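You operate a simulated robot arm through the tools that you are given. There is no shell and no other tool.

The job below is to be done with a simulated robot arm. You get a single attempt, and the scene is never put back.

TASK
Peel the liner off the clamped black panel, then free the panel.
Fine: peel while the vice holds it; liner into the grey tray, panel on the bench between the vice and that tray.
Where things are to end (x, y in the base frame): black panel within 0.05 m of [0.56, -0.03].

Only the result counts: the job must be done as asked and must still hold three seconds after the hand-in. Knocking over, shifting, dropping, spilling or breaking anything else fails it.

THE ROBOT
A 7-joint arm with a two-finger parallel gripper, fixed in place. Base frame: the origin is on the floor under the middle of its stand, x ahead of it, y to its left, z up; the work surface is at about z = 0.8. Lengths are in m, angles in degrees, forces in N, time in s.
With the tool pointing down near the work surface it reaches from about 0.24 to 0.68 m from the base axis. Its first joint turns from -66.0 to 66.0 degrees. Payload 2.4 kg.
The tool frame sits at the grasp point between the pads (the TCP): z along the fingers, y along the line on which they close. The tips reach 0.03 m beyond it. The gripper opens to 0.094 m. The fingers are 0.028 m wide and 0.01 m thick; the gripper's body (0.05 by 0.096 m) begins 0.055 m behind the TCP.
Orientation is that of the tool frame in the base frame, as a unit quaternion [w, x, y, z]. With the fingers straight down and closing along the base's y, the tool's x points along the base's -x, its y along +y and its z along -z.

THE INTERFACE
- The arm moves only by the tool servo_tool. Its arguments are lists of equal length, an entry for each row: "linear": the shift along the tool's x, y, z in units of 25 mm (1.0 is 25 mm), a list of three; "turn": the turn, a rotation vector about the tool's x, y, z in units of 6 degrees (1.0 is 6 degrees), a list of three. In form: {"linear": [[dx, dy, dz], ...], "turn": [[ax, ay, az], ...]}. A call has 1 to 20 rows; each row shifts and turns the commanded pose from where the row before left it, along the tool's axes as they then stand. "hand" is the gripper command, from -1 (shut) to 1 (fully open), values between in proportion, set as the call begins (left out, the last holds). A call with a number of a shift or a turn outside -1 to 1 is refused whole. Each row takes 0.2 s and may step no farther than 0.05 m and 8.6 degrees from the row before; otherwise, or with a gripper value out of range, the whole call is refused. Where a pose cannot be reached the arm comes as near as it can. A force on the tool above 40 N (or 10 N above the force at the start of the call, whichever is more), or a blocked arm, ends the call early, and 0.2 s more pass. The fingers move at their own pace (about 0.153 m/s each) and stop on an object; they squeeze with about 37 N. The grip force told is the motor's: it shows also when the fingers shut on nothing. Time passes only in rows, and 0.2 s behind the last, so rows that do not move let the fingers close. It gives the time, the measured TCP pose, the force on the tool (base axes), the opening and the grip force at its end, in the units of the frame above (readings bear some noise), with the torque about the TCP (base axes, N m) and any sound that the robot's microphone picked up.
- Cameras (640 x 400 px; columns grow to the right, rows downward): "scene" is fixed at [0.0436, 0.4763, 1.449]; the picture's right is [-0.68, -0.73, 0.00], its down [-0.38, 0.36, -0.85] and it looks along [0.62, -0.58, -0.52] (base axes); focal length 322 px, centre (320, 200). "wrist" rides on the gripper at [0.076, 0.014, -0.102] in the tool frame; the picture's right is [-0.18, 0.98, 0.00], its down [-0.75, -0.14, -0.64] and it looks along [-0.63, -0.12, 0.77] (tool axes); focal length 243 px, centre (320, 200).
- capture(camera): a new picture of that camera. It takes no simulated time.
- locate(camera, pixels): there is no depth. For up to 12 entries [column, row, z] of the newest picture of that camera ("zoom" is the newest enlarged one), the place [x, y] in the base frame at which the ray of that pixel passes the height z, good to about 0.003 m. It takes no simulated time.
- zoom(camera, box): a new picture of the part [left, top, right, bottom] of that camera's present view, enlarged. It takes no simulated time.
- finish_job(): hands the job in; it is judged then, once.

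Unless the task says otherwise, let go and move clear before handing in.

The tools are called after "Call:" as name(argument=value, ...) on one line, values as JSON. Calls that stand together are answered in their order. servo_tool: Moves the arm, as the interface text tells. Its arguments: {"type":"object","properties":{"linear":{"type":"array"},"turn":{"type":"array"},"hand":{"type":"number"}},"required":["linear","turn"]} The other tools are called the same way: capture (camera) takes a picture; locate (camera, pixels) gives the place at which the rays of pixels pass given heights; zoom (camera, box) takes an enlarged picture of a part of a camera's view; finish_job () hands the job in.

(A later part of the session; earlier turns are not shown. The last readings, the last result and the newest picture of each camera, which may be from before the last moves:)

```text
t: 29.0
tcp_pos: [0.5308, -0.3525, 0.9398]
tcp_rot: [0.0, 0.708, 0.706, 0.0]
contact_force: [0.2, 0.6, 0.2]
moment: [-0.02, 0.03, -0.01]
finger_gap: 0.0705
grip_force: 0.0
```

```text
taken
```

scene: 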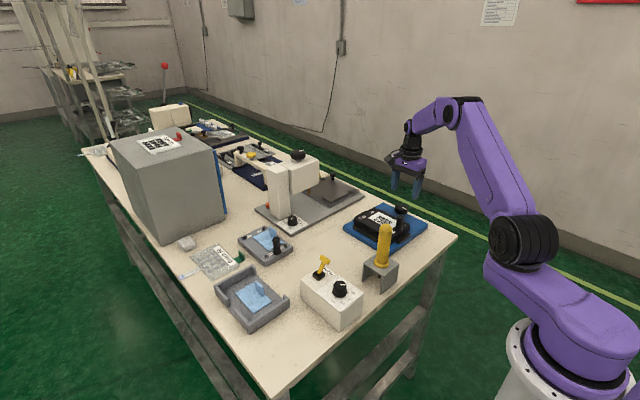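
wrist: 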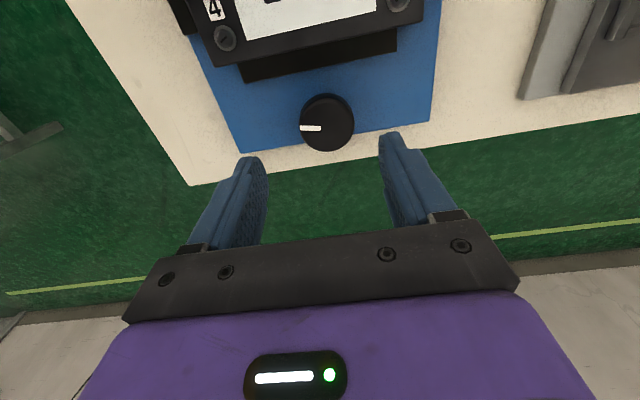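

The knob at wrist (326,122), with its mark at (311,128), now sits roughly between the fingers. I'll zoom and locate its centre from this view.

Call:
zoom(camera="wrist", box=[280, 80, 380, 165])

Call:
locate(camera="wrist", pixels=[[326, 126, 0.856], [300, 127, 0.856], [322, 128, 0.856], [354, 122, 0.856], [327, 151, 0.856], [246, 82, 0.84], [396, 45, 0.84]])

```text
4.71 times, centred on (330, 122) of wrist
```

zoom: 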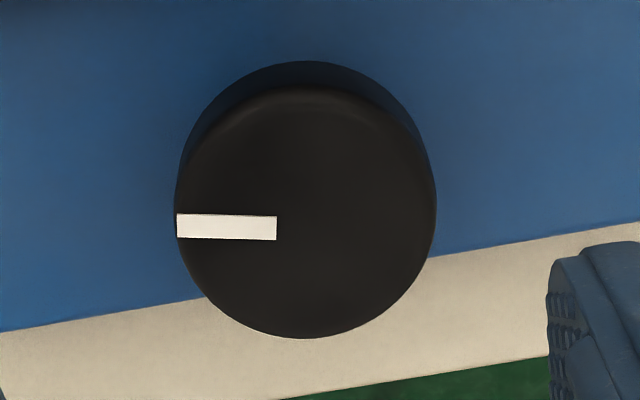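

```text
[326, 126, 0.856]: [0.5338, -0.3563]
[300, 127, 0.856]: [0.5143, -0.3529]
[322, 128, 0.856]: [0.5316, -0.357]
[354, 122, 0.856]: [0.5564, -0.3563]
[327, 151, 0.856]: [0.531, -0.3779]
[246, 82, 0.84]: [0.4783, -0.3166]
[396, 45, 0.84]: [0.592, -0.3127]
```

The knob's top centre is about (0.534,−0.356), with a diameter of about 43 mm. I'll correct by a few millimetres and descend so the tips stay just above the jaw height.

Call:
servo_tool(linear=[[-0.07, 0.06, 0.5], [-0.07, 0.06, 0.6], [0, 0, 0.6], [0, 0, 0.5], [0, 0, 0.4]], turn=[[0, 0, 0], [0, 0, 0], [0, 0, 0], [0, 0, 0], [0, 0, 0]])

Call:
capture(camera="wrist")

Call:
zoom(camera="scene", box=[350, 170, 450, 250])

```text
t: 30.2
tcp_pos: [0.534, -0.3557, 0.8748]
tcp_rot: [0.0, 0.707, 0.707, 0.0]
contact_force: [-0.1, -0.4, -0.3]
moment: [0.0, -0.02, 0.03]
finger_gap: 0.0704
grip_force: 0.0
```

```text
taken
```

wrist: 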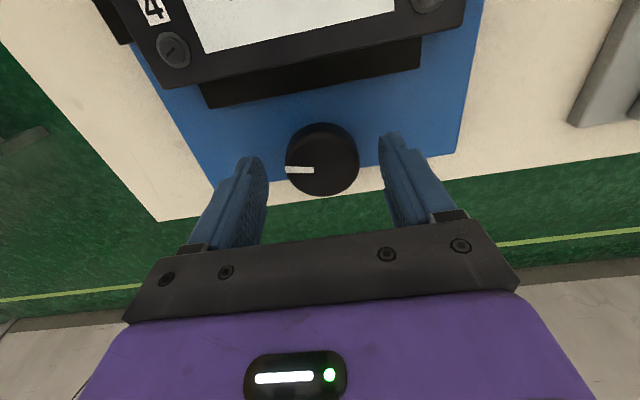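

```text
5.00 times, centred on (400, 210) of scene
```

zoom: 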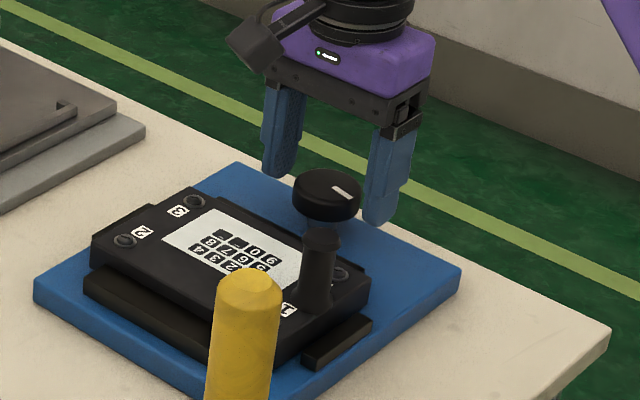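

The fingers straddle the knob at wrist (322,160). I'll drop another 3 mm and close on it.

Call:
locate(camera="wrist", pixels=[[322, 162, 0.856], [286, 165, 0.856], [359, 158, 0.856]])

Call:
servo_tool(linear=[[0, 0, 0.06], [0, 0, 0.06]], turn=[[0, 0, 0], [0, 0, 0]])

Call:
servo_tool(linear=[[0, 0, 0], [0, 0, 0], [0, 0, 0]], turn=[[0, 0, 0], [0, 0, 0], [0, 0, 0]], hand=-1)

Call:
capture(camera="wrist")

Call:
zoom(camera="scene", box=[350, 170, 450, 250])

```text
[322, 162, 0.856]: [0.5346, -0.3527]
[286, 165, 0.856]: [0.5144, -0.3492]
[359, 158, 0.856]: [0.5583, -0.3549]
```

```text
t: 30.8
tcp_pos: [0.5342, -0.3559, 0.8699]
tcp_rot: [0.0, 0.707, 0.707, -0.001]
contact_force: [0.2, 0.1, 0.2]
moment: [-0.02, 0.04, 0.0]
finger_gap: 0.0706
grip_force: 0.0
```

```text
t: 31.6
tcp_pos: [0.5348, -0.3568, 0.871]
tcp_rot: [0.001, 0.707, 0.707, 0.001]
contact_force: [16.9, -4.6, -8.4]
moment: [-0.58, -0.37, 0.07]
finger_gap: 0.0451
grip_force: 44.9
```

```text
taken
```

wrist: 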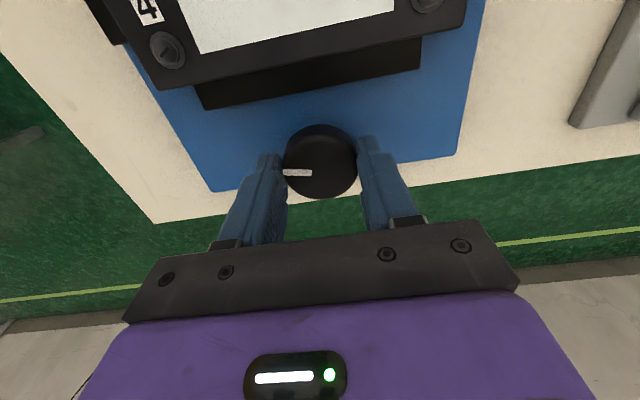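

```text
5.00 times, centred on (400, 210) of scene
```

zoom: 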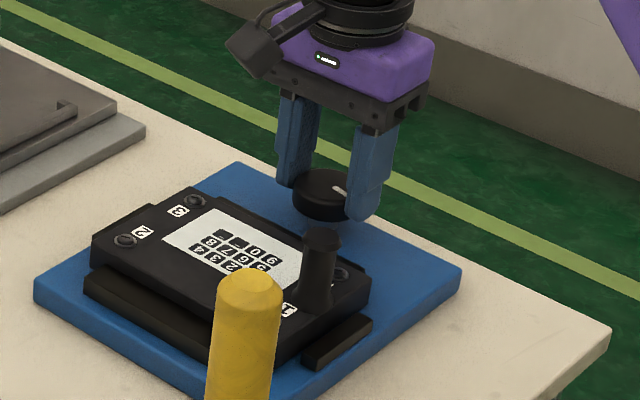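

The fingers grip the knob with a 45 mm gap, and a 17 N side force shows about a millimetre of off-centre. I'll shift slightly to relax it, then start a small counter-clockwise turn.

Call:
servo_tool(linear=[[0, 0.04, 0], [0, 0.02, 0]], turn=[[0, 0, 0], [0, 0, 0]])

Call:
servo_tool(linear=[[0, 0, 0], [0, 0, 0], [0, 0, 0]], turn=[[0, 0, -0.5], [0, 0, -0.5], [0, 0, -0.5]])

Call:
capture(camera="wrist")

```text
t: 32.2
tcp_pos: [0.5357, -0.3566, 0.8697]
tcp_rot: [0.0, 0.707, 0.707, -0.001]
contact_force: [8.2, 1.7, 2.0]
moment: [-0.74, -0.49, 0.04]
finger_gap: 0.0451
grip_force: 45.1
```

```text
t: 33.0
tcp_pos: [0.5343, -0.3553, 0.8712]
tcp_rot: [0.0, 0.649, 0.761, 0.0]
contact_force: [7.0, 0.6, -0.8]
moment: [-0.46, -0.72, 0.02]
finger_gap: 0.0448
grip_force: 45.0
```

```text
taken
```

wrist: 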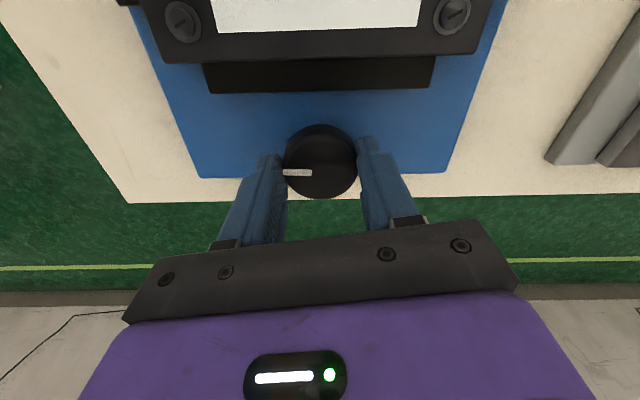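

The knob turned with the gripper, since its mark stayed at wrist (297,172) after 9° counter-clockwise with almost no torque. I'll continue counter-clockwise and watch.

Call:
servo_tool(linear=[[0, 0, 0], [0, 0, 0], [0, 0, 0], [0, 0, 0], [0, 0, 0], [0, 0, 0]], turn=[[0, 0, -0.8], [0, 0, -0.8], [0, 0, -0.8], [0, 0, -0.8], [0, 0, -0.8], [0, 0, -0.8]])

Call:
capture(camera="wrist")

Call:
zoom(camera="scene", box=[350, 170, 450, 250])

```text
t: 34.4
tcp_pos: [0.5341, -0.3564, 0.8709]
tcp_rot: [0.0, 0.439, 0.899, 0.001]
contact_force: [-4.5, 4.9, 9.5]
moment: [-0.3, -0.06, -0.01]
finger_gap: 0.0453
grip_force: 44.2
```

```text
taken
```

wrist: 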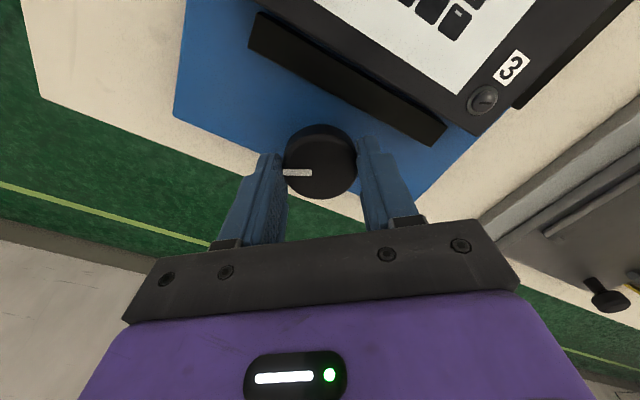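

```text
5.00 times, centred on (400, 210) of scene
```

zoom: 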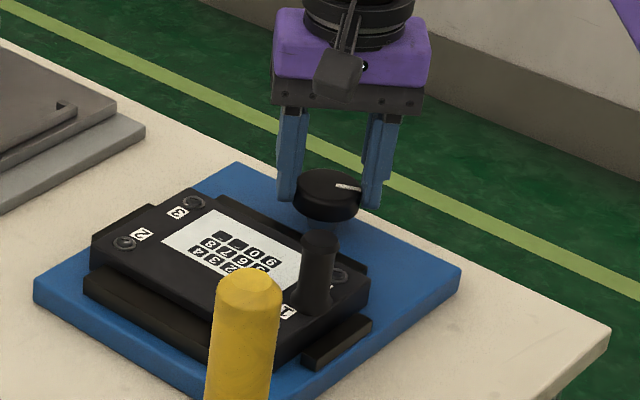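

The knob has turned about 38° with low torque. I'll continue, watching the clearance of the right finger to the jaw at wrist (435,140).

Call:
servo_tool(linear=[[0, 0, 0], [0, 0, 0], [0, 0, 0], [0, 0, 0], [0, 0, 0]], turn=[[0, 0, -0.8], [0, 0, -0.8], [0, 0, -0.8], [0, 0, -0.8], [0, 0, -0.8]])

Call:
capture(camera="wrist")

Call:
zoom(camera="scene", box=[350, 170, 450, 250])

```text
t: 35.6
tcp_pos: [0.534, -0.3573, 0.8709]
tcp_rot: [0.0, 0.244, 0.97, -0.001]
contact_force: [-5.1, -2.1, 5.0]
moment: [0.53, 0.76, -0.04]
finger_gap: 0.045
grip_force: 44.9
```

```text
taken
```

wrist: 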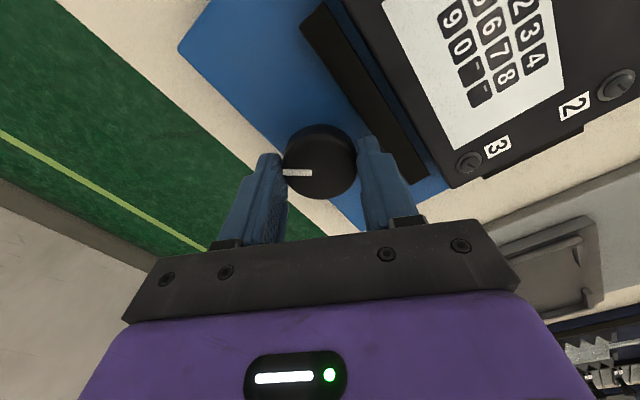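

```text
5.00 times, centred on (400, 210) of scene
```

zoom: 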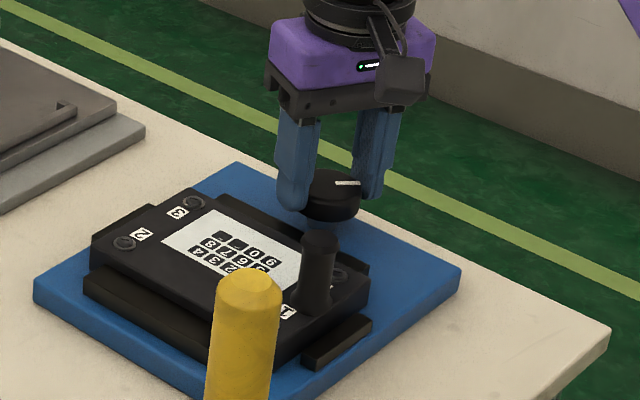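

A blue gap has opened between the jaw and the panel at wrist (395,130), so counter-clockwise opens the vice. I'll zoom to check the jaw's clearance from the finger.

Call:
zoom(camera="wrist", box=[260, 0, 480, 220])

Call:
zoom(camera="scene", box=[370, 190, 420, 235])

Call:
locate(camera="wrist", pixels=[[305, 25, 0.84], [330, 5, 0.84], [428, 178, 0.84], [410, 180, 0.84], [350, 8, 0.85], [448, 180, 0.85]])

```text
1.82 times, centred on (370, 110) of wrist
```

zoom: 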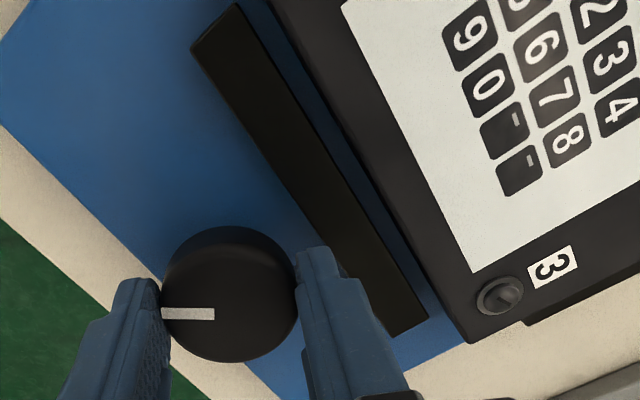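

```text
8.89 times, centred on (395, 212) of scene
```

zoom: 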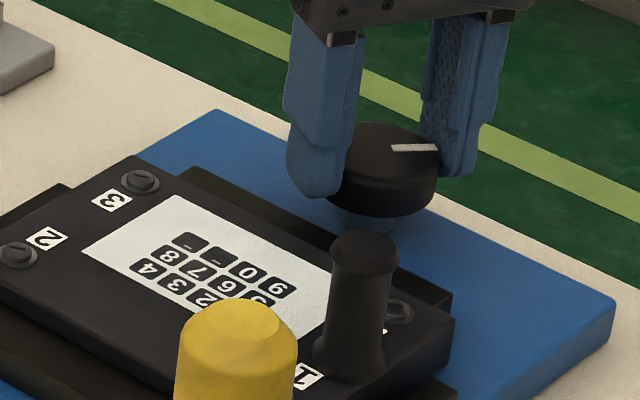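

```text
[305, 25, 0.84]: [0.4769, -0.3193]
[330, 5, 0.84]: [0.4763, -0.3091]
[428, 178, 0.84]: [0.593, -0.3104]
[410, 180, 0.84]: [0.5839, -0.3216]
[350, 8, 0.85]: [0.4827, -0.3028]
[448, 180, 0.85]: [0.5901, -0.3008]
```

The jaw has moved outward about 7 mm, and its top at z≈0.835 is below my tips at about 0.841, so there's clearance. I'll keep turning counter-clockwise to open it further.

Call:
servo_tool(linear=[[0, 0, 0], [0, 0, 0], [0, 0, 0], [0, 0, 0], [0, 0, 0]], turn=[[0, 0, -0.8], [0, 0, -0.8], [0, 0, -0.8], [0, 0, -0.8], [0, 0, -0.8]])

Call:
capture(camera="wrist")

Call:
zoom(camera="scene", box=[350, 180, 430, 250])

```text
t: 36.8
tcp_pos: [0.5332, -0.3592, 0.8706]
tcp_rot: [0.0, 0.036, 0.999, 0.0]
contact_force: [-12.9, -2.0, 8.7]
moment: [0.03, 0.35, -0.01]
finger_gap: 0.0451
grip_force: 44.7
```

```text
taken
```

wrist: 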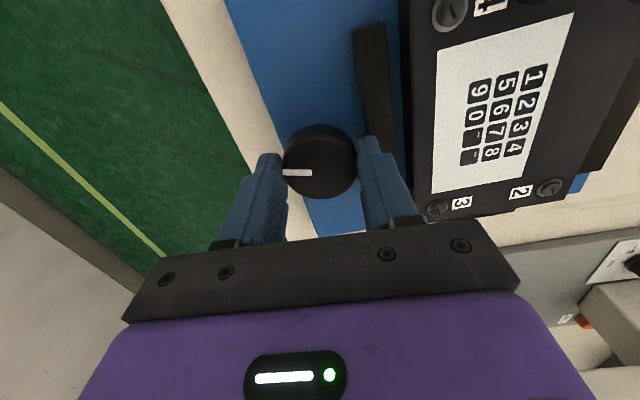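

```text
5.71 times, centred on (390, 215) of scene
```

zoom: 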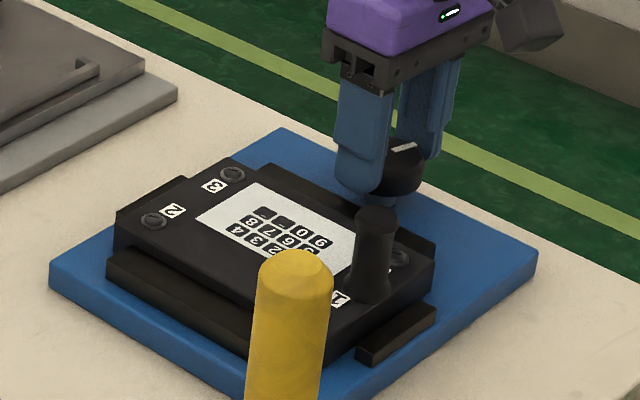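

The jaw has opened further, with a wider gap at wrist (395,90). I'll measure it.

Call:
zoom(camera="wrist", box=[260, 0, 480, 220])

Call:
locate(camera="wrist", pixels=[[354, 36, 0.835], [385, 26, 0.835], [396, 145, 0.835], [412, 30, 0.85], [430, 215, 0.85], [600, 170, 0.85], [320, 165, 0.856]])

```text
1.82 times, centred on (370, 110) of wrist
```

zoom: 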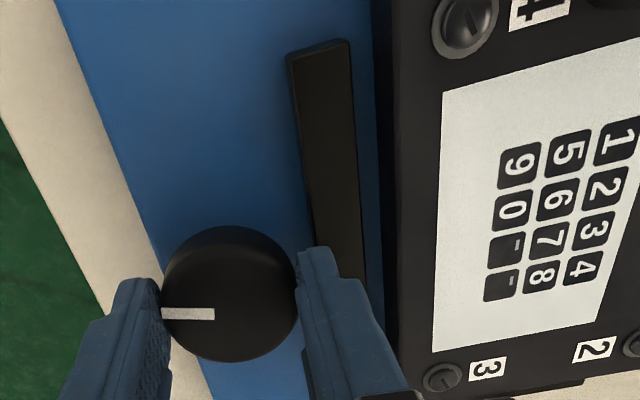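

```text
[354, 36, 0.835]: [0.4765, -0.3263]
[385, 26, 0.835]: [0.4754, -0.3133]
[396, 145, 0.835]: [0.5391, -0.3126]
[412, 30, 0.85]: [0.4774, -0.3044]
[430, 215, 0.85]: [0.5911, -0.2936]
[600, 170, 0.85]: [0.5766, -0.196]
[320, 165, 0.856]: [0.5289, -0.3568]
```

The jaw has opened roughly 12 mm. I'll turn a bit more, looking for an end stop, while monitoring the forces.

Call:
servo_tool(linear=[[0, 0, 0], [0, 0, 0], [0, 0, 0], [0, 0, 0]], turn=[[0, 0, -0.8], [0, 0, -0.8], [0, 0, -0.8], [0, 0, -0.8]])

Call:
capture(camera="wrist")

Call:
zoom(camera="scene", box=[350, 180, 430, 250])

```text
t: 37.8
tcp_pos: [0.5328, -0.3573, 0.8713]
tcp_rot: [0.001, -0.129, 0.992, -0.001]
contact_force: [-6.6, -13.5, -3.2]
moment: [-0.41, -0.15, -1.22]
finger_gap: 0.0451
grip_force: 45.4
```

```text
taken
```

wrist: 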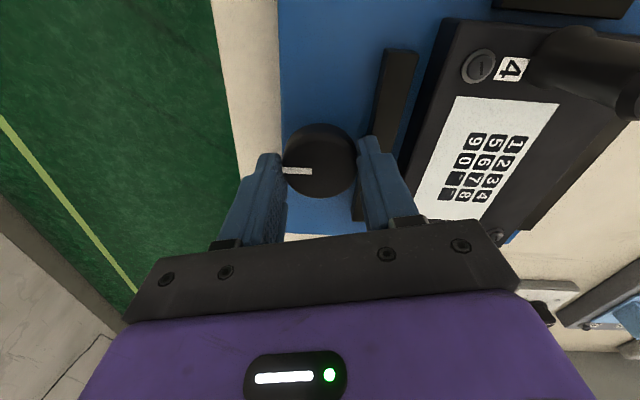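

```text
5.71 times, centred on (390, 215) of scene
```

zoom: 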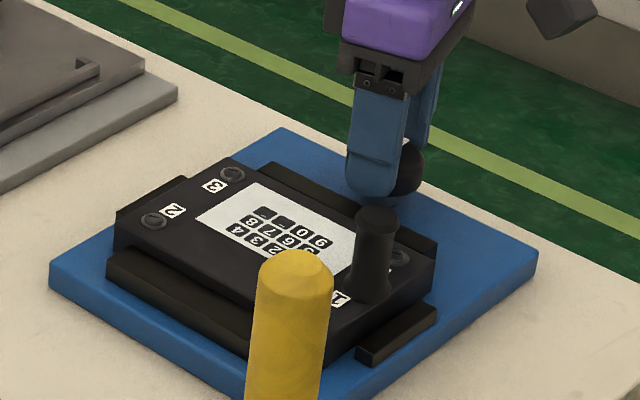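

A −1.2 N·m twist shows the knob has reached its end stop after about 100°, with the jaw fully open. I'll relax the twist slightly, open the fingers a little, and rise.

Call:
servo_tool(linear=[[0, 0, 0]], turn=[[0, 0, 0.5]])

Call:
servo_tool(linear=[[0, 0, 0], [0, 0, 0]], turn=[[0, 0, 0], [0, 0, 0]], hand=0.2)

Call:
servo_tool(linear=[[0, 0, -0.3], [0, 0, -0.6], [0, 0, -0.8], [0, 0, -0.9], [0, 0, -0.9], [0, 0, -0.7]], turn=[[0, 0, 0], [0, 0, 0], [0, 0, 0], [0, 0, 0], [0, 0, 0], [0, 0, 0]])

Call:
capture(camera="wrist")

Call:
capture(camera="scene")

```text
t: 38.2
tcp_pos: [0.5343, -0.3585, 0.8721]
tcp_rot: [0.0, -0.105, 0.994, -0.001]
contact_force: [-4.5, -16.7, -6.7]
moment: [-0.41, -0.27, -0.03]
finger_gap: 0.0452
grip_force: 45.0
```

```text
t: 38.8
tcp_pos: [0.535, -0.3537, 0.8717]
tcp_rot: [0.0, -0.106, 0.994, 0.002]
contact_force: [0.5, 0.3, -0.3]
moment: [0.02, 0.02, -0.01]
finger_gap: 0.0565
grip_force: 0.0
```

```text
t: 40.2
tcp_pos: [0.5355, -0.3562, 0.9783]
tcp_rot: [0.0, -0.104, 0.995, 0.0]
contact_force: [0.7, 0.0, -0.7]
moment: [0.01, 0.01, -0.02]
finger_gap: 0.0563
grip_force: 0.0
```

```text
taken
```

wrist: 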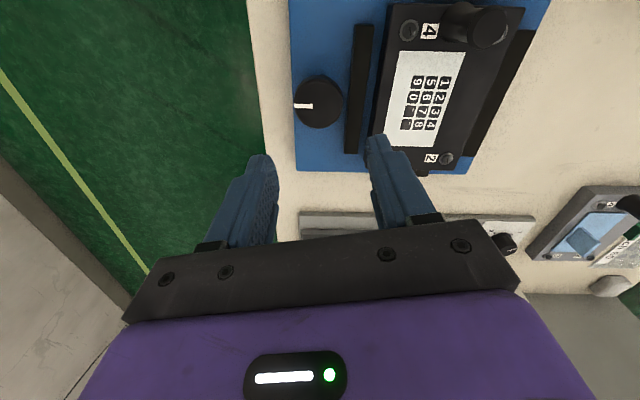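

```text
taken
```

scene: 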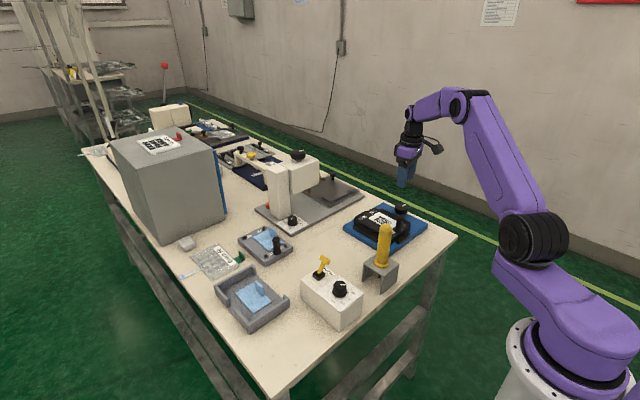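

The vice jaw is open, with a clear gap beside the panel. I'll rotate to yaw 270° so the fingers close along x and the wrist camera sits on the −y side, away from the yellow post and the switch lever. Then I'll move above the panel's black post.

Call:
servo_tool(linear=[[0, 0, -0.5], [0, 0, -0.5], [0, 0, 0], [0, 0, 0], [0, 0, 0], [0, 0, 0], [0, 0, 0], [0, 0, 0], [0, 0, 0], [0, 0, 0], [0, 0, 0], [0, 0, 0], [0, 0, 0]], turn=[[0, 0, -1], [0, 0, -1], [0, 0, -1], [0, 0, -1], [0, 0, -1], [0, 0, -1], [0, 0, -1], [0, 0, -1], [0, 0, -1], [0, 0, -1], [0, 0, -1], [0, 0, -1], [0, 0, -1]])

Call:
capture(camera="scene")

Call:
capture(camera="wrist")

```text
t: 43.0
tcp_pos: [0.5345, -0.3564, 1.0007]
tcp_rot: [0.0, 0.708, -0.706, 0.0]
contact_force: [0.1, -0.3, 0.2]
moment: [-0.04, 0.01, 0.01]
finger_gap: 0.0563
grip_force: 0.1
```

```text
taken
```

scene: 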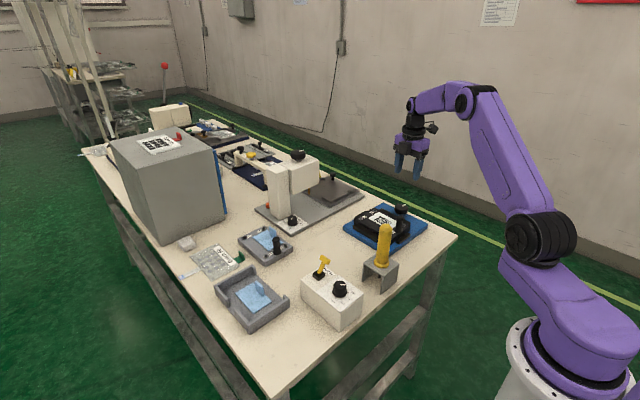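

```text
taken
```

wrist: 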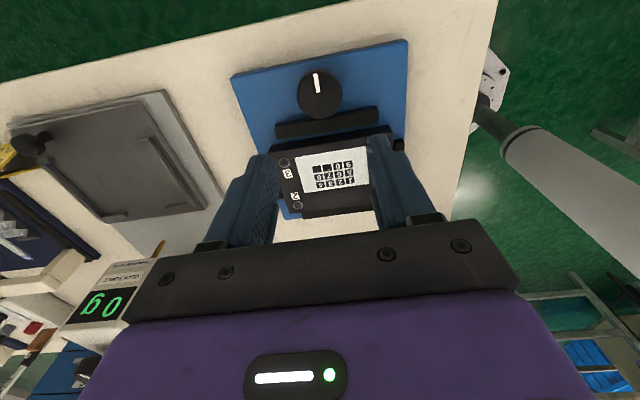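

The tool reached yaw 270°. I'll move above the post at (0.464,−0.25).

Call:
servo_tool(linear=[[-0.851, 0.564, 0], [-0.851, 0.564, 0.2], [-0.851, 0.564, 0.4], [-0.851, 0.564, 0.4], [-0.851, 0.564, 0.4]], turn=[[0, 0, 0], [0, 0, 0], [0, 0, 0], [0, 0, 0], [0, 0, 0]])

Call:
capture(camera="wrist")

Call:
zoom(camera="scene", box=[350, 170, 430, 250])

```text
t: 44.2
tcp_pos: [0.4642, -0.2499, 0.964]
tcp_rot: [0.0, 0.707, -0.707, -0.001]
contact_force: [0.3, -0.4, -0.2]
moment: [-0.03, -0.02, -0.04]
finger_gap: 0.0559
grip_force: 0.1
```

```text
taken
```

wrist: 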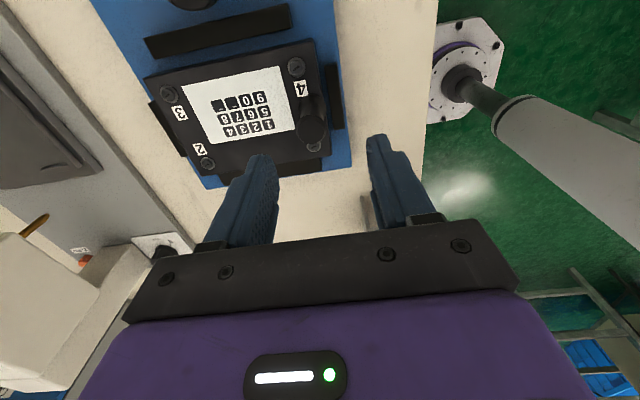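

```text
5.00 times, centred on (390, 210) of scene
```

zoom: 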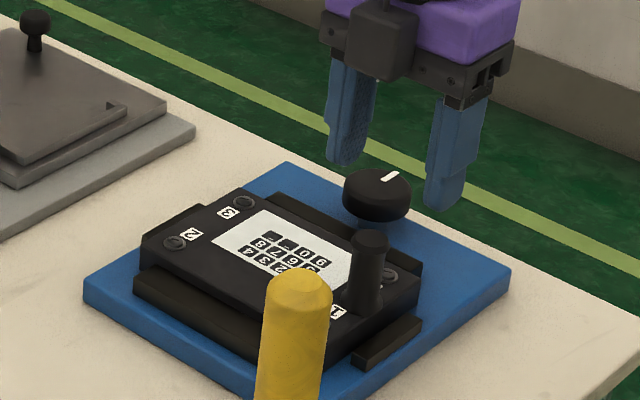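

The post top is at wrist (312,128), between the fingers. I'll zoom to pinpoint it.

Call:
zoom(camera="wrist", box=[260, 70, 370, 180])

Call:
locate(camera="wrist", pixels=[[312, 129, 0.894], [300, 129, 0.894], [326, 129, 0.894], [145, 78, 0.85], [312, 40, 0.85], [324, 158, 0.85], [200, 175, 0.85]])

```text
3.64 times, centred on (315, 125) of wrist
```

zoom: 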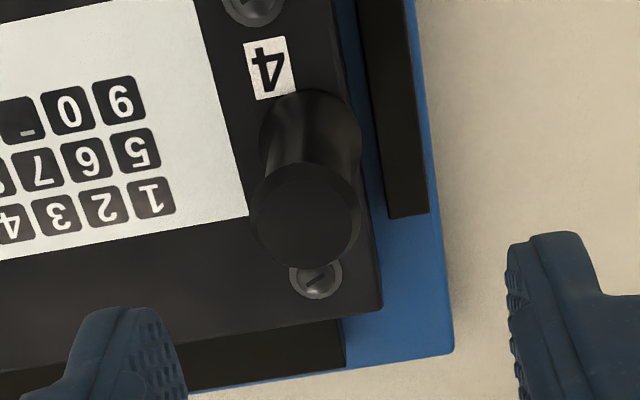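

```text
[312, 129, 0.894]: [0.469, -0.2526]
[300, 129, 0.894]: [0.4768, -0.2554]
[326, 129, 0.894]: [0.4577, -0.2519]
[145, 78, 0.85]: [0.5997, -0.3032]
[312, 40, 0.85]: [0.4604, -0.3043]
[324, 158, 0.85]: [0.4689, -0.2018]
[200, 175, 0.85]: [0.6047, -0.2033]
```

The post's top centre is about (0.4695,−0.2525) with a cap about 23 mm wide. I'll shift a few millimetres and descend until the tips are just above the panel face.

Call:
servo_tool(linear=[[0.05, -0.1, 0.4], [0.05, -0.1, 0.6], [0, 0, 0.7], [0, 0, 0.6], [0, 0, 0.5], [0, 0, 0.3]], turn=[[0, 0, 0], [0, 0, 0], [0, 0, 0], [0, 0, 0], [0, 0, 0], [0, 0, 0]])

Call:
capture(camera="wrist")

Call:
zoom(camera="scene", box=[350, 170, 430, 250])

```text
t: 45.6
tcp_pos: [0.4704, -0.2523, 0.8874]
tcp_rot: [0.0, 0.707, -0.707, -0.001]
contact_force: [-0.7, 0.4, 0.4]
moment: [0.02, 0.0, -0.01]
finger_gap: 0.0566
grip_force: 0.0
```

```text
taken
```

wrist: 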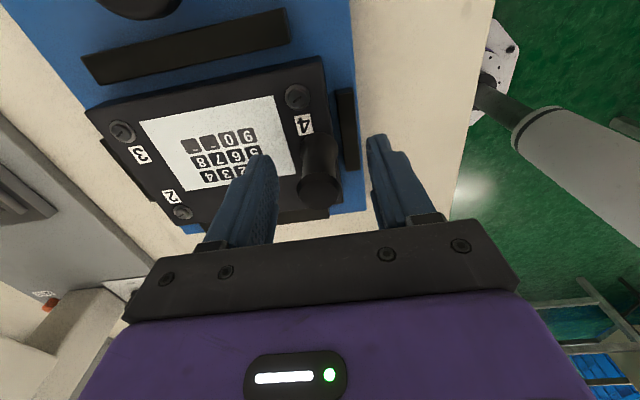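

```text
5.00 times, centred on (390, 210) of scene
```

zoom: 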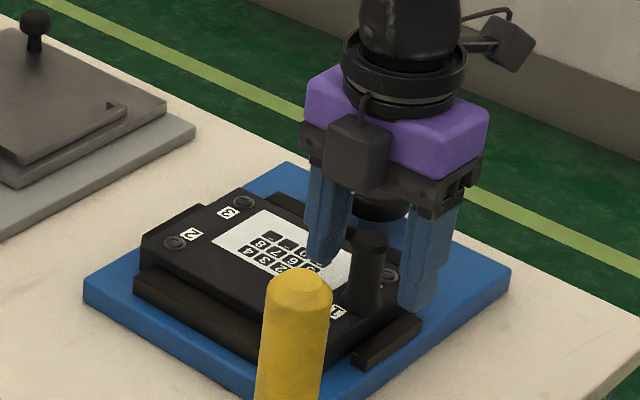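

The post sits at wrist (320,165), centred between the fingers, and the tips clear the panel face. I'll close on it.

Call:
servo_tool(linear=[[0, 0, 0], [0, 0, 0], [0, 0, 0]], turn=[[0, 0, 0], [0, 0, 0], [0, 0, 0]], hand=-1)

Call:
capture(camera="wrist")

Call:
zoom(camera="scene", box=[350, 170, 430, 250])

```text
t: 46.4
tcp_pos: [0.4702, -0.2522, 0.8888]
tcp_rot: [0.0, -0.706, 0.708, 0.0]
contact_force: [-0.3, -0.7, 0.0]
moment: [-0.06, 0.03, 0.06]
finger_gap: 0.0229
grip_force: 36.9
```

```text
taken
```

wrist: 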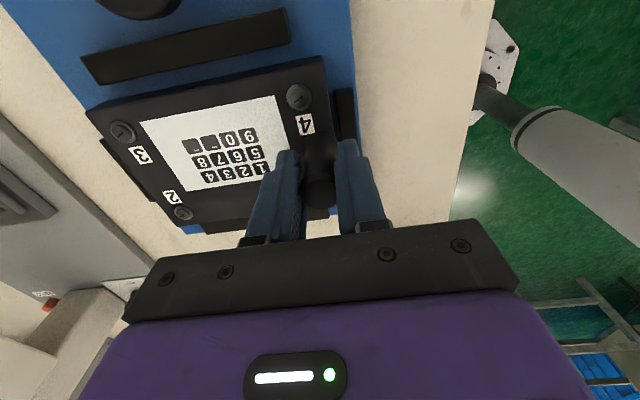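

```text
5.00 times, centred on (390, 210) of scene
```

zoom: 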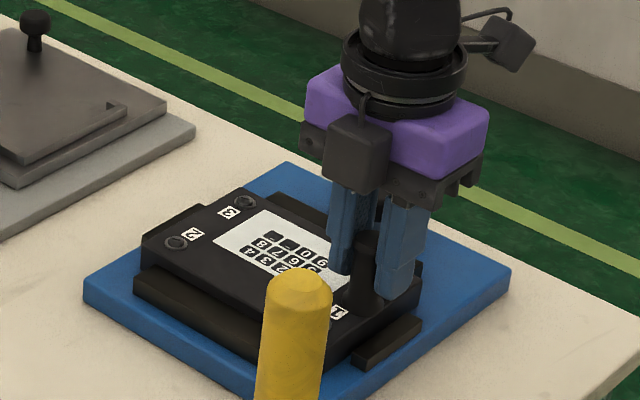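

The post is gripped with a gap of 22.9 mm and 37 N. I'll lift a few millimetres slowly and check the forces.

Call:
servo_tool(linear=[[0, 0, -0.1], [0, 0, -0.1], [0, 0, -0.1], [0, 0, -0.1]], turn=[[0, 0, 0], [0, 0, 0], [0, 0, 0], [0, 0, 0]])

Call:
capture(camera="wrist")

Call:
zoom(camera="scene", box=[350, 170, 430, 250])

```text
t: 47.4
tcp_pos: [0.4697, -0.2524, 0.8985]
tcp_rot: [-0.001, 0.707, -0.707, 0.0]
contact_force: [0.1, -2.6, -2.1]
moment: [-0.22, 0.04, -0.08]
finger_gap: 0.0227
grip_force: 36.5
```

```text
taken
```

wrist: 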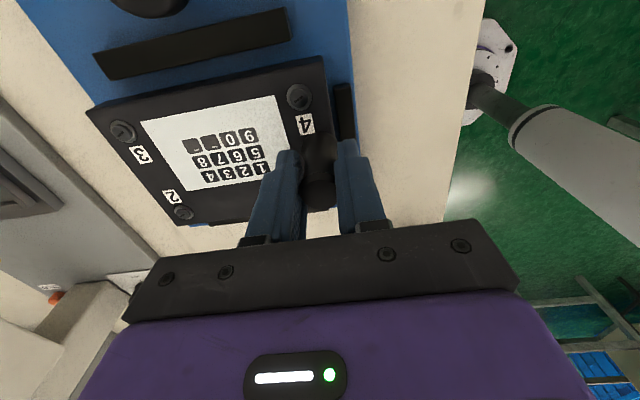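

```text
5.00 times, centred on (390, 210) of scene
```

zoom: 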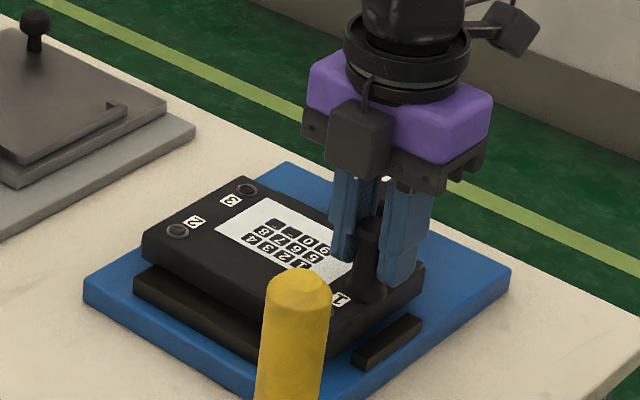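

The panel rises level with the gripper, at about 2–3 N of load. I'll lift it well clear of the vice.

Call:
servo_tool(linear=[[0, 0, -0.3], [0, 0, -0.5], [0, 0, -0.7], [0, 0, -0.8], [0, 0, -0.9], [0, 0, -0.9], [0, 0, -0.9], [0, 0, -0.8], [0, 0, -0.5]], turn=[[0, 0, 0], [0, 0, 0], [0, 0, 0], [0, 0, 0], [0, 0, 0], [0, 0, 0], [0, 0, 0], [0, 0, 0], [0, 0, 0]])

Call:
capture(camera="wrist")

Call:
capture(camera="scene")

```text
t: 49.4
tcp_pos: [0.4691, -0.2526, 1.0552]
tcp_rot: [0.001, -0.707, 0.707, 0.0]
contact_force: [-0.5, 0.0, -1.0]
moment: [-0.03, 0.07, 0.03]
finger_gap: 0.0228
grip_force: 36.2
```

```text
taken
```

wrist: 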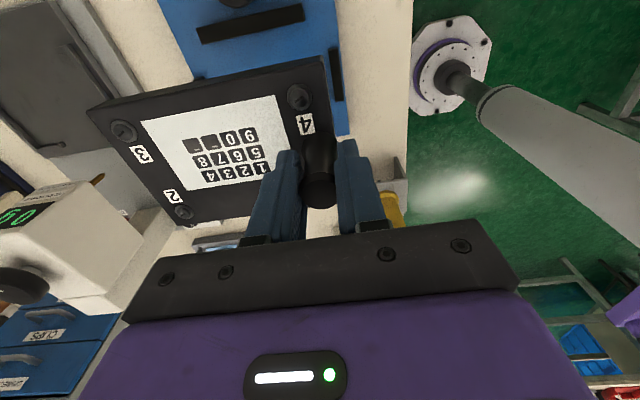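

```text
taken
```

scene: 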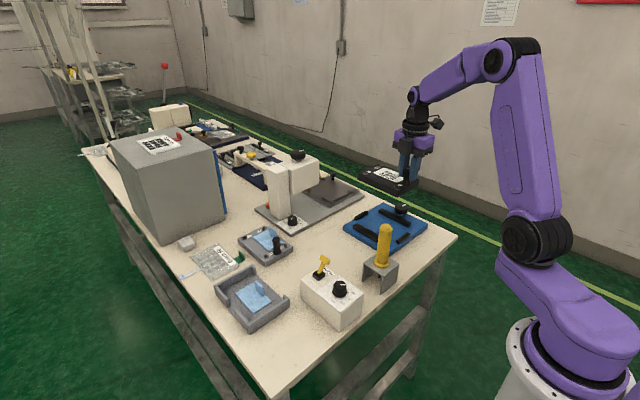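

The panel is held level well above the empty vice. I'll carry it across to above the placing spot, with the post at about (0.505,−0.045).

Call:
servo_tool(linear=[[-0.5, -0.144, 0], [-0.8, -0.144, 0], [-0.9, -0.144, 0], [-0.9, -0.144, 0], [-0.9, -0.144, 0], [-0.9, -0.144, 0], [-0.9, -0.144, 0], [-0.9, -0.144, 0], [-0.9, -0.144, 0], [-0.7, -0.144, 0]], turn=[[0, 0, 0], [0, 0, 0], [0, 0, 0], [0, 0, 0], [0, 0, 0], [0, 0, 0], [0, 0, 0], [0, 0, 0], [0, 0, 0], [0, 0, 0]])

Call:
capture(camera="wrist")

Call:
capture(camera="scene")

```text
t: 51.6
tcp_pos: [0.5045, -0.0455, 1.0556]
tcp_rot: [0.0, -0.707, 0.707, 0.0]
contact_force: [0.9, 0.3, -0.8]
moment: [-0.02, 0.1, 0.0]
finger_gap: 0.0228
grip_force: 37.2
```

```text
taken
```

wrist: 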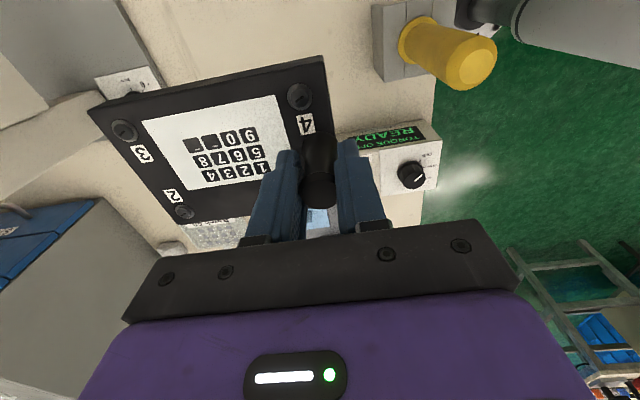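

```text
taken
```

scene: 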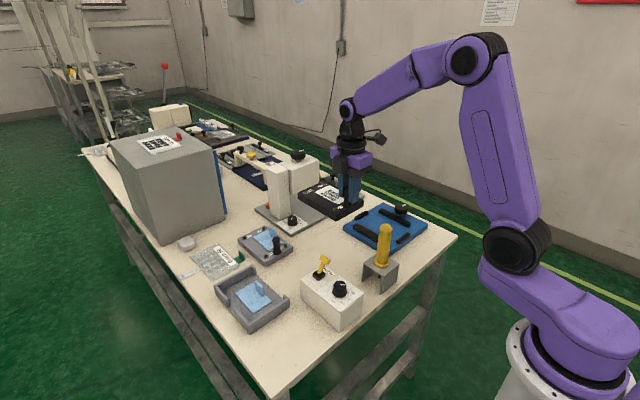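

The panel is over the spot. I'll check the positions of the yellow post and the switch box from here before descending.

Call:
locate(camera="wrist", pixels=[[472, 68, 0.98], [472, 68, 0.95], [341, 133, 0.85], [355, 140, 0.85], [442, 148, 0.85], [425, 122, 0.8], [415, 55, 0.86], [88, 106, 1.017], [322, 60, 1.017], [180, 225, 1.017]])

Call:
zoom(camera="scene", box=[260, 170, 420, 330])

```text
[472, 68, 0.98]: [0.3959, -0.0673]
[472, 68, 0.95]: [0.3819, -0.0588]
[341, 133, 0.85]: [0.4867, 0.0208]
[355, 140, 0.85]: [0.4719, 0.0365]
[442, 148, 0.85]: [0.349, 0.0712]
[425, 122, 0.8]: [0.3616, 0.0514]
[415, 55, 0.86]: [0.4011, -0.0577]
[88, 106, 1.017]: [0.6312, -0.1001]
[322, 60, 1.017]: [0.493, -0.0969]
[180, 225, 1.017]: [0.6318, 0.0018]
```

```text
2.50 times, centred on (340, 250) of scene
```

zoom: 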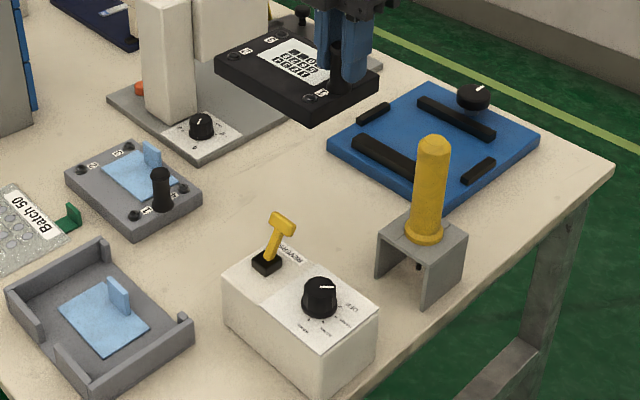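

The yellow post at (0.396,−0.067) and the lever near (0.47,0.065) are both clear of the descent column. I'll lower most of the way first.

Call:
servo_tool(linear=[[0, 0, 0.5], [0, 0, 0.8], [0, 0, 0.9], [0, 0, 0.9], [0, 0, 0.9], [0, 0, 0.9], [0, 0, 0.7], [0, 0, 0.4]], turn=[[0, 0, 0], [0, 0, 0], [0, 0, 0], [0, 0, 0], [0, 0, 0], [0, 0, 0], [0, 0, 0], [0, 0, 0]])

Call:
capture(camera="wrist")

Call:
zoom(camera="scene", box=[260, 170, 400, 300])

```text
t: 53.4
tcp_pos: [0.5047, -0.0448, 0.9065]
tcp_rot: [0.0, 0.707, -0.707, 0.001]
contact_force: [-0.7, 0.0, -1.1]
moment: [-0.02, 0.08, -0.03]
finger_gap: 0.0228
grip_force: 37.1
```

```text
taken
```

wrist: 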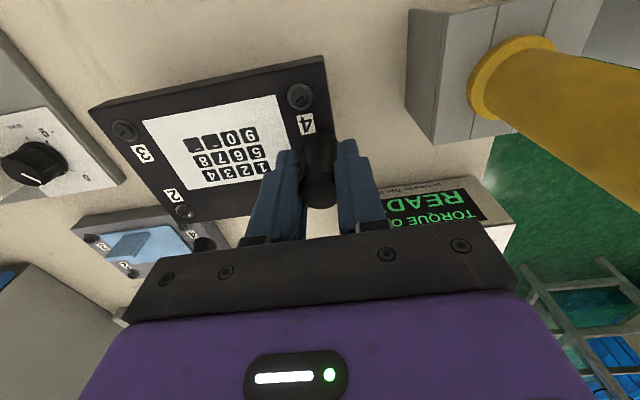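

```text
3.08 times, centred on (330, 235) of scene
```

zoom: 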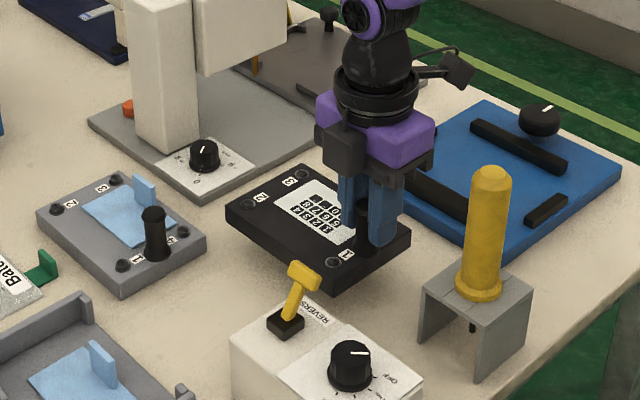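

Everything is clear around the panel, which hangs about 35 mm above the bench. I'll lower it slowly toward contact.

Call:
servo_tool(linear=[[0, 0, 0.3], [0, 0, 0.3], [0, 0, 0.2], [0, 0, 0.15], [0, 0, 0.1], [0, 0, 0.1]], turn=[[0, 0, 0], [0, 0, 0], [0, 0, 0], [0, 0, 0], [0, 0, 0], [0, 0, 0]])

Call:
zoom(camera="scene", box=[290, 190, 390, 280])

```text
t: 54.8
tcp_pos: [0.5066, -0.0432, 0.8768]
tcp_rot: [0.0, -0.707, 0.707, -0.001]
contact_force: [-0.4, -0.2, -0.8]
moment: [0.02, 0.06, -0.03]
finger_gap: 0.023
grip_force: 37.0
```

```text
4.44 times, centred on (340, 235) of scene
```

zoom: 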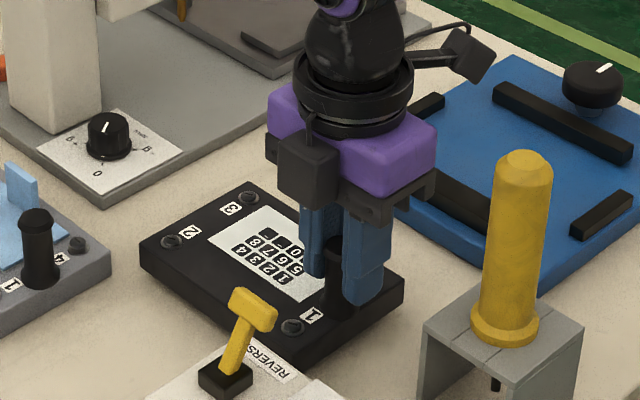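

No contact yet at z 0.877, with the panel close above the bench. I'll continue in 2 mm steps.

Call:
servo_tool(linear=[[0, 0, 0.08], [0, 0, 0.08], [0, 0, 0.08]], turn=[[0, 0, 0], [0, 0, 0], [0, 0, 0]])

Call:
zoom(camera="scene", box=[290, 190, 390, 280])

```text
t: 55.6
tcp_pos: [0.506, -0.0445, 0.8708]
tcp_rot: [0.0, 0.707, -0.707, 0.0]
contact_force: [-0.7, -0.9, -0.5]
moment: [-0.02, 0.08, 0.0]
finger_gap: 0.0227
grip_force: 37.2
```

```text
4.44 times, centred on (340, 235) of scene
```

zoom: 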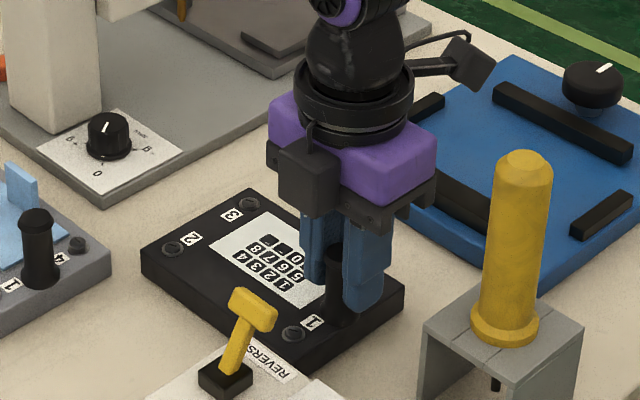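

Still no upward force at z 0.871. I'll keep lowering in small steps.

Call:
servo_tool(linear=[[0, 0, 0.06], [0, 0, 0.06]], turn=[[0, 0, 0], [0, 0, 0]])

Call:
servo_tool(linear=[[0, 0, 0.06]], turn=[[0, 0, 0]])

```text
t: 56.2
tcp_pos: [0.5054, -0.0452, 0.8684]
tcp_rot: [0.0, -0.707, 0.707, 0.0]
contact_force: [-0.9, 0.0, 6.1]
moment: [0.11, 0.04, 0.0]
finger_gap: 0.0226
grip_force: 36.9
```

```text
t: 56.6
tcp_pos: [0.505, -0.0449, 0.8678]
tcp_rot: [0.0, -0.707, 0.708, -0.001]
contact_force: [-5.3, 1.7, 27.8]
moment: [0.15, 0.11, -0.02]
finger_gap: 0.023
grip_force: 36.8
```

The panel is on the bench, with 28 N after the last step. I'll back off 1.5 mm to relieve it, then open the fingers.

Call:
servo_tool(linear=[[0, 0, -0.06]], turn=[[0, 0, 0]])

Call:
servo_tool(linear=[[0, 0, 0], [0, 0, 0]], turn=[[0, 0, 0], [0, 0, 0]], hand=0.0)

Call:
capture(camera="wrist")

Call:
zoom(camera="scene", box=[290, 190, 390, 280])

```text
t: 57.0
tcp_pos: [0.5043, -0.0443, 0.8672]
tcp_rot: [-0.001, 0.707, -0.707, 0.002]
contact_force: [2.9, 1.7, 10.7]
moment: [0.1, -0.04, 0.01]
finger_gap: 0.0227
grip_force: 37.3
```

```text
t: 57.6
tcp_pos: [0.5036, -0.0448, 0.8678]
tcp_rot: [0.0, 0.707, -0.707, 0.0]
contact_force: [0.6, 0.3, 0.3]
moment: [0.02, -0.03, 0.03]
finger_gap: 0.0472
grip_force: 0.0
```

```text
taken
```

wrist: 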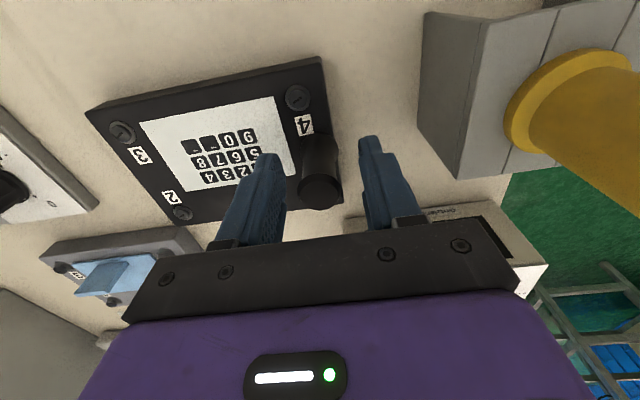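

```text
4.44 times, centred on (340, 235) of scene
```

zoom: 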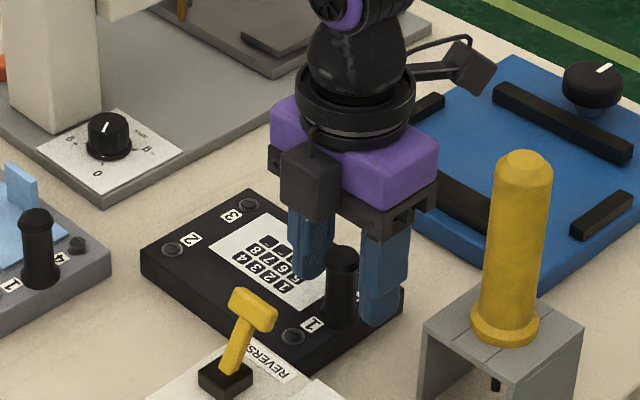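

The panel stands on the bench and the fingers are free of the post. I'll rise straight up.

Call:
servo_tool(linear=[[0, 0, -0.3], [0, 0, -0.5], [0, 0, -0.7], [0, 0, -0.9], [0, 0, -1], [0, 0, -1], [0, 0, -1], [0, 0, -1], [0, 0, -1], [0, 0, -0.6]], turn=[[0, 0, 0], [0, 0, 0], [0, 0, 0], [0, 0, 0], [0, 0, 0], [0, 0, 0], [0, 0, 0], [0, 0, 0], [0, 0, 0], [0, 0, 0]])

Call:
capture(camera="wrist")

Call:
capture(camera="scene")

```text
t: 59.8
tcp_pos: [0.5066, -0.0442, 1.0662]
tcp_rot: [-0.001, 0.707, -0.707, 0.0]
contact_force: [0.8, 0.0, -0.3]
moment: [0.02, 0.0, -0.01]
finger_gap: 0.0469
grip_force: 0.1
```

```text
taken
```

wrist: 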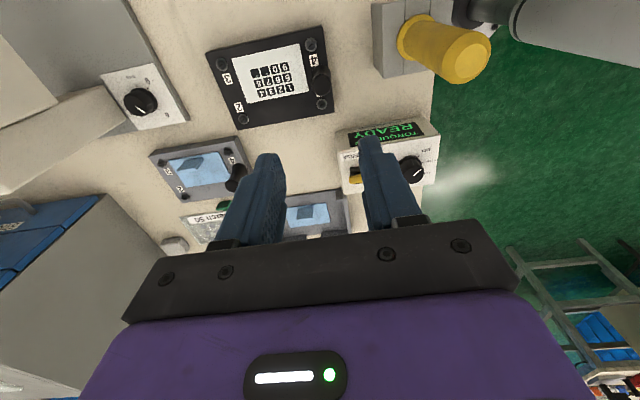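

```text
taken
```

scene: 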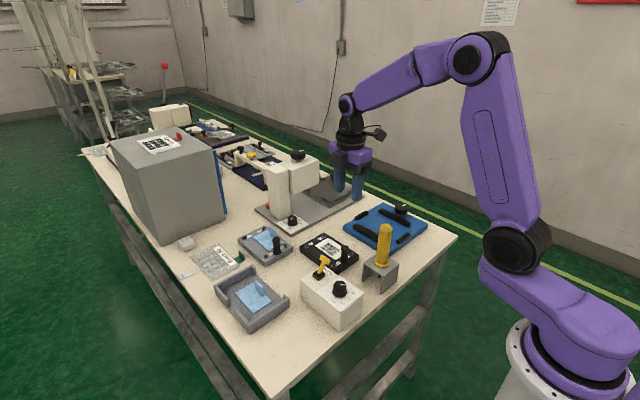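

I'll verify the panel's final position from its corners, and check the tray and its neighbours once more.

Call:
locate(camera="wrist", pixels=[[206, 52, 0.832], [322, 28, 0.832], [334, 108, 0.832], [247, 127, 0.832]])

Call:
zoom(camera="wrist", box=[190, 10, 350, 140])

Call:
zoom(camera="scene", box=[200, 200, 420, 340])

```text
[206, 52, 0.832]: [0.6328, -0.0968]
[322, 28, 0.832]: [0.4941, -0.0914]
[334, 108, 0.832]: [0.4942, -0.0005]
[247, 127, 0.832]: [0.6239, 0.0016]
```

```text
3.08 times, centred on (270, 75) of wrist
```

zoom: 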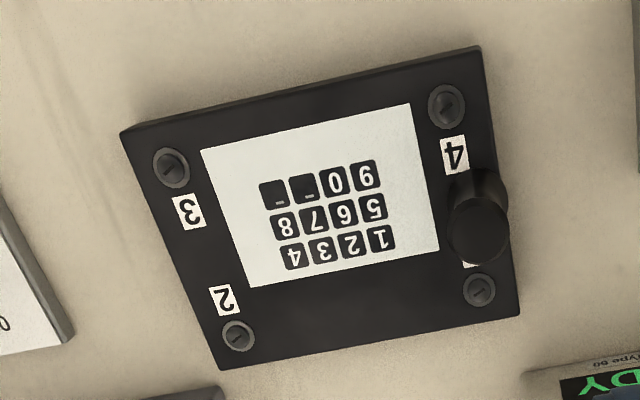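

```text
2.86 times, centred on (310, 270) of scene
```

zoom: 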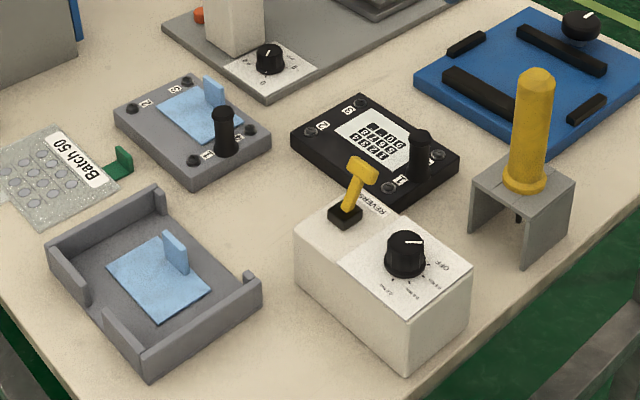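

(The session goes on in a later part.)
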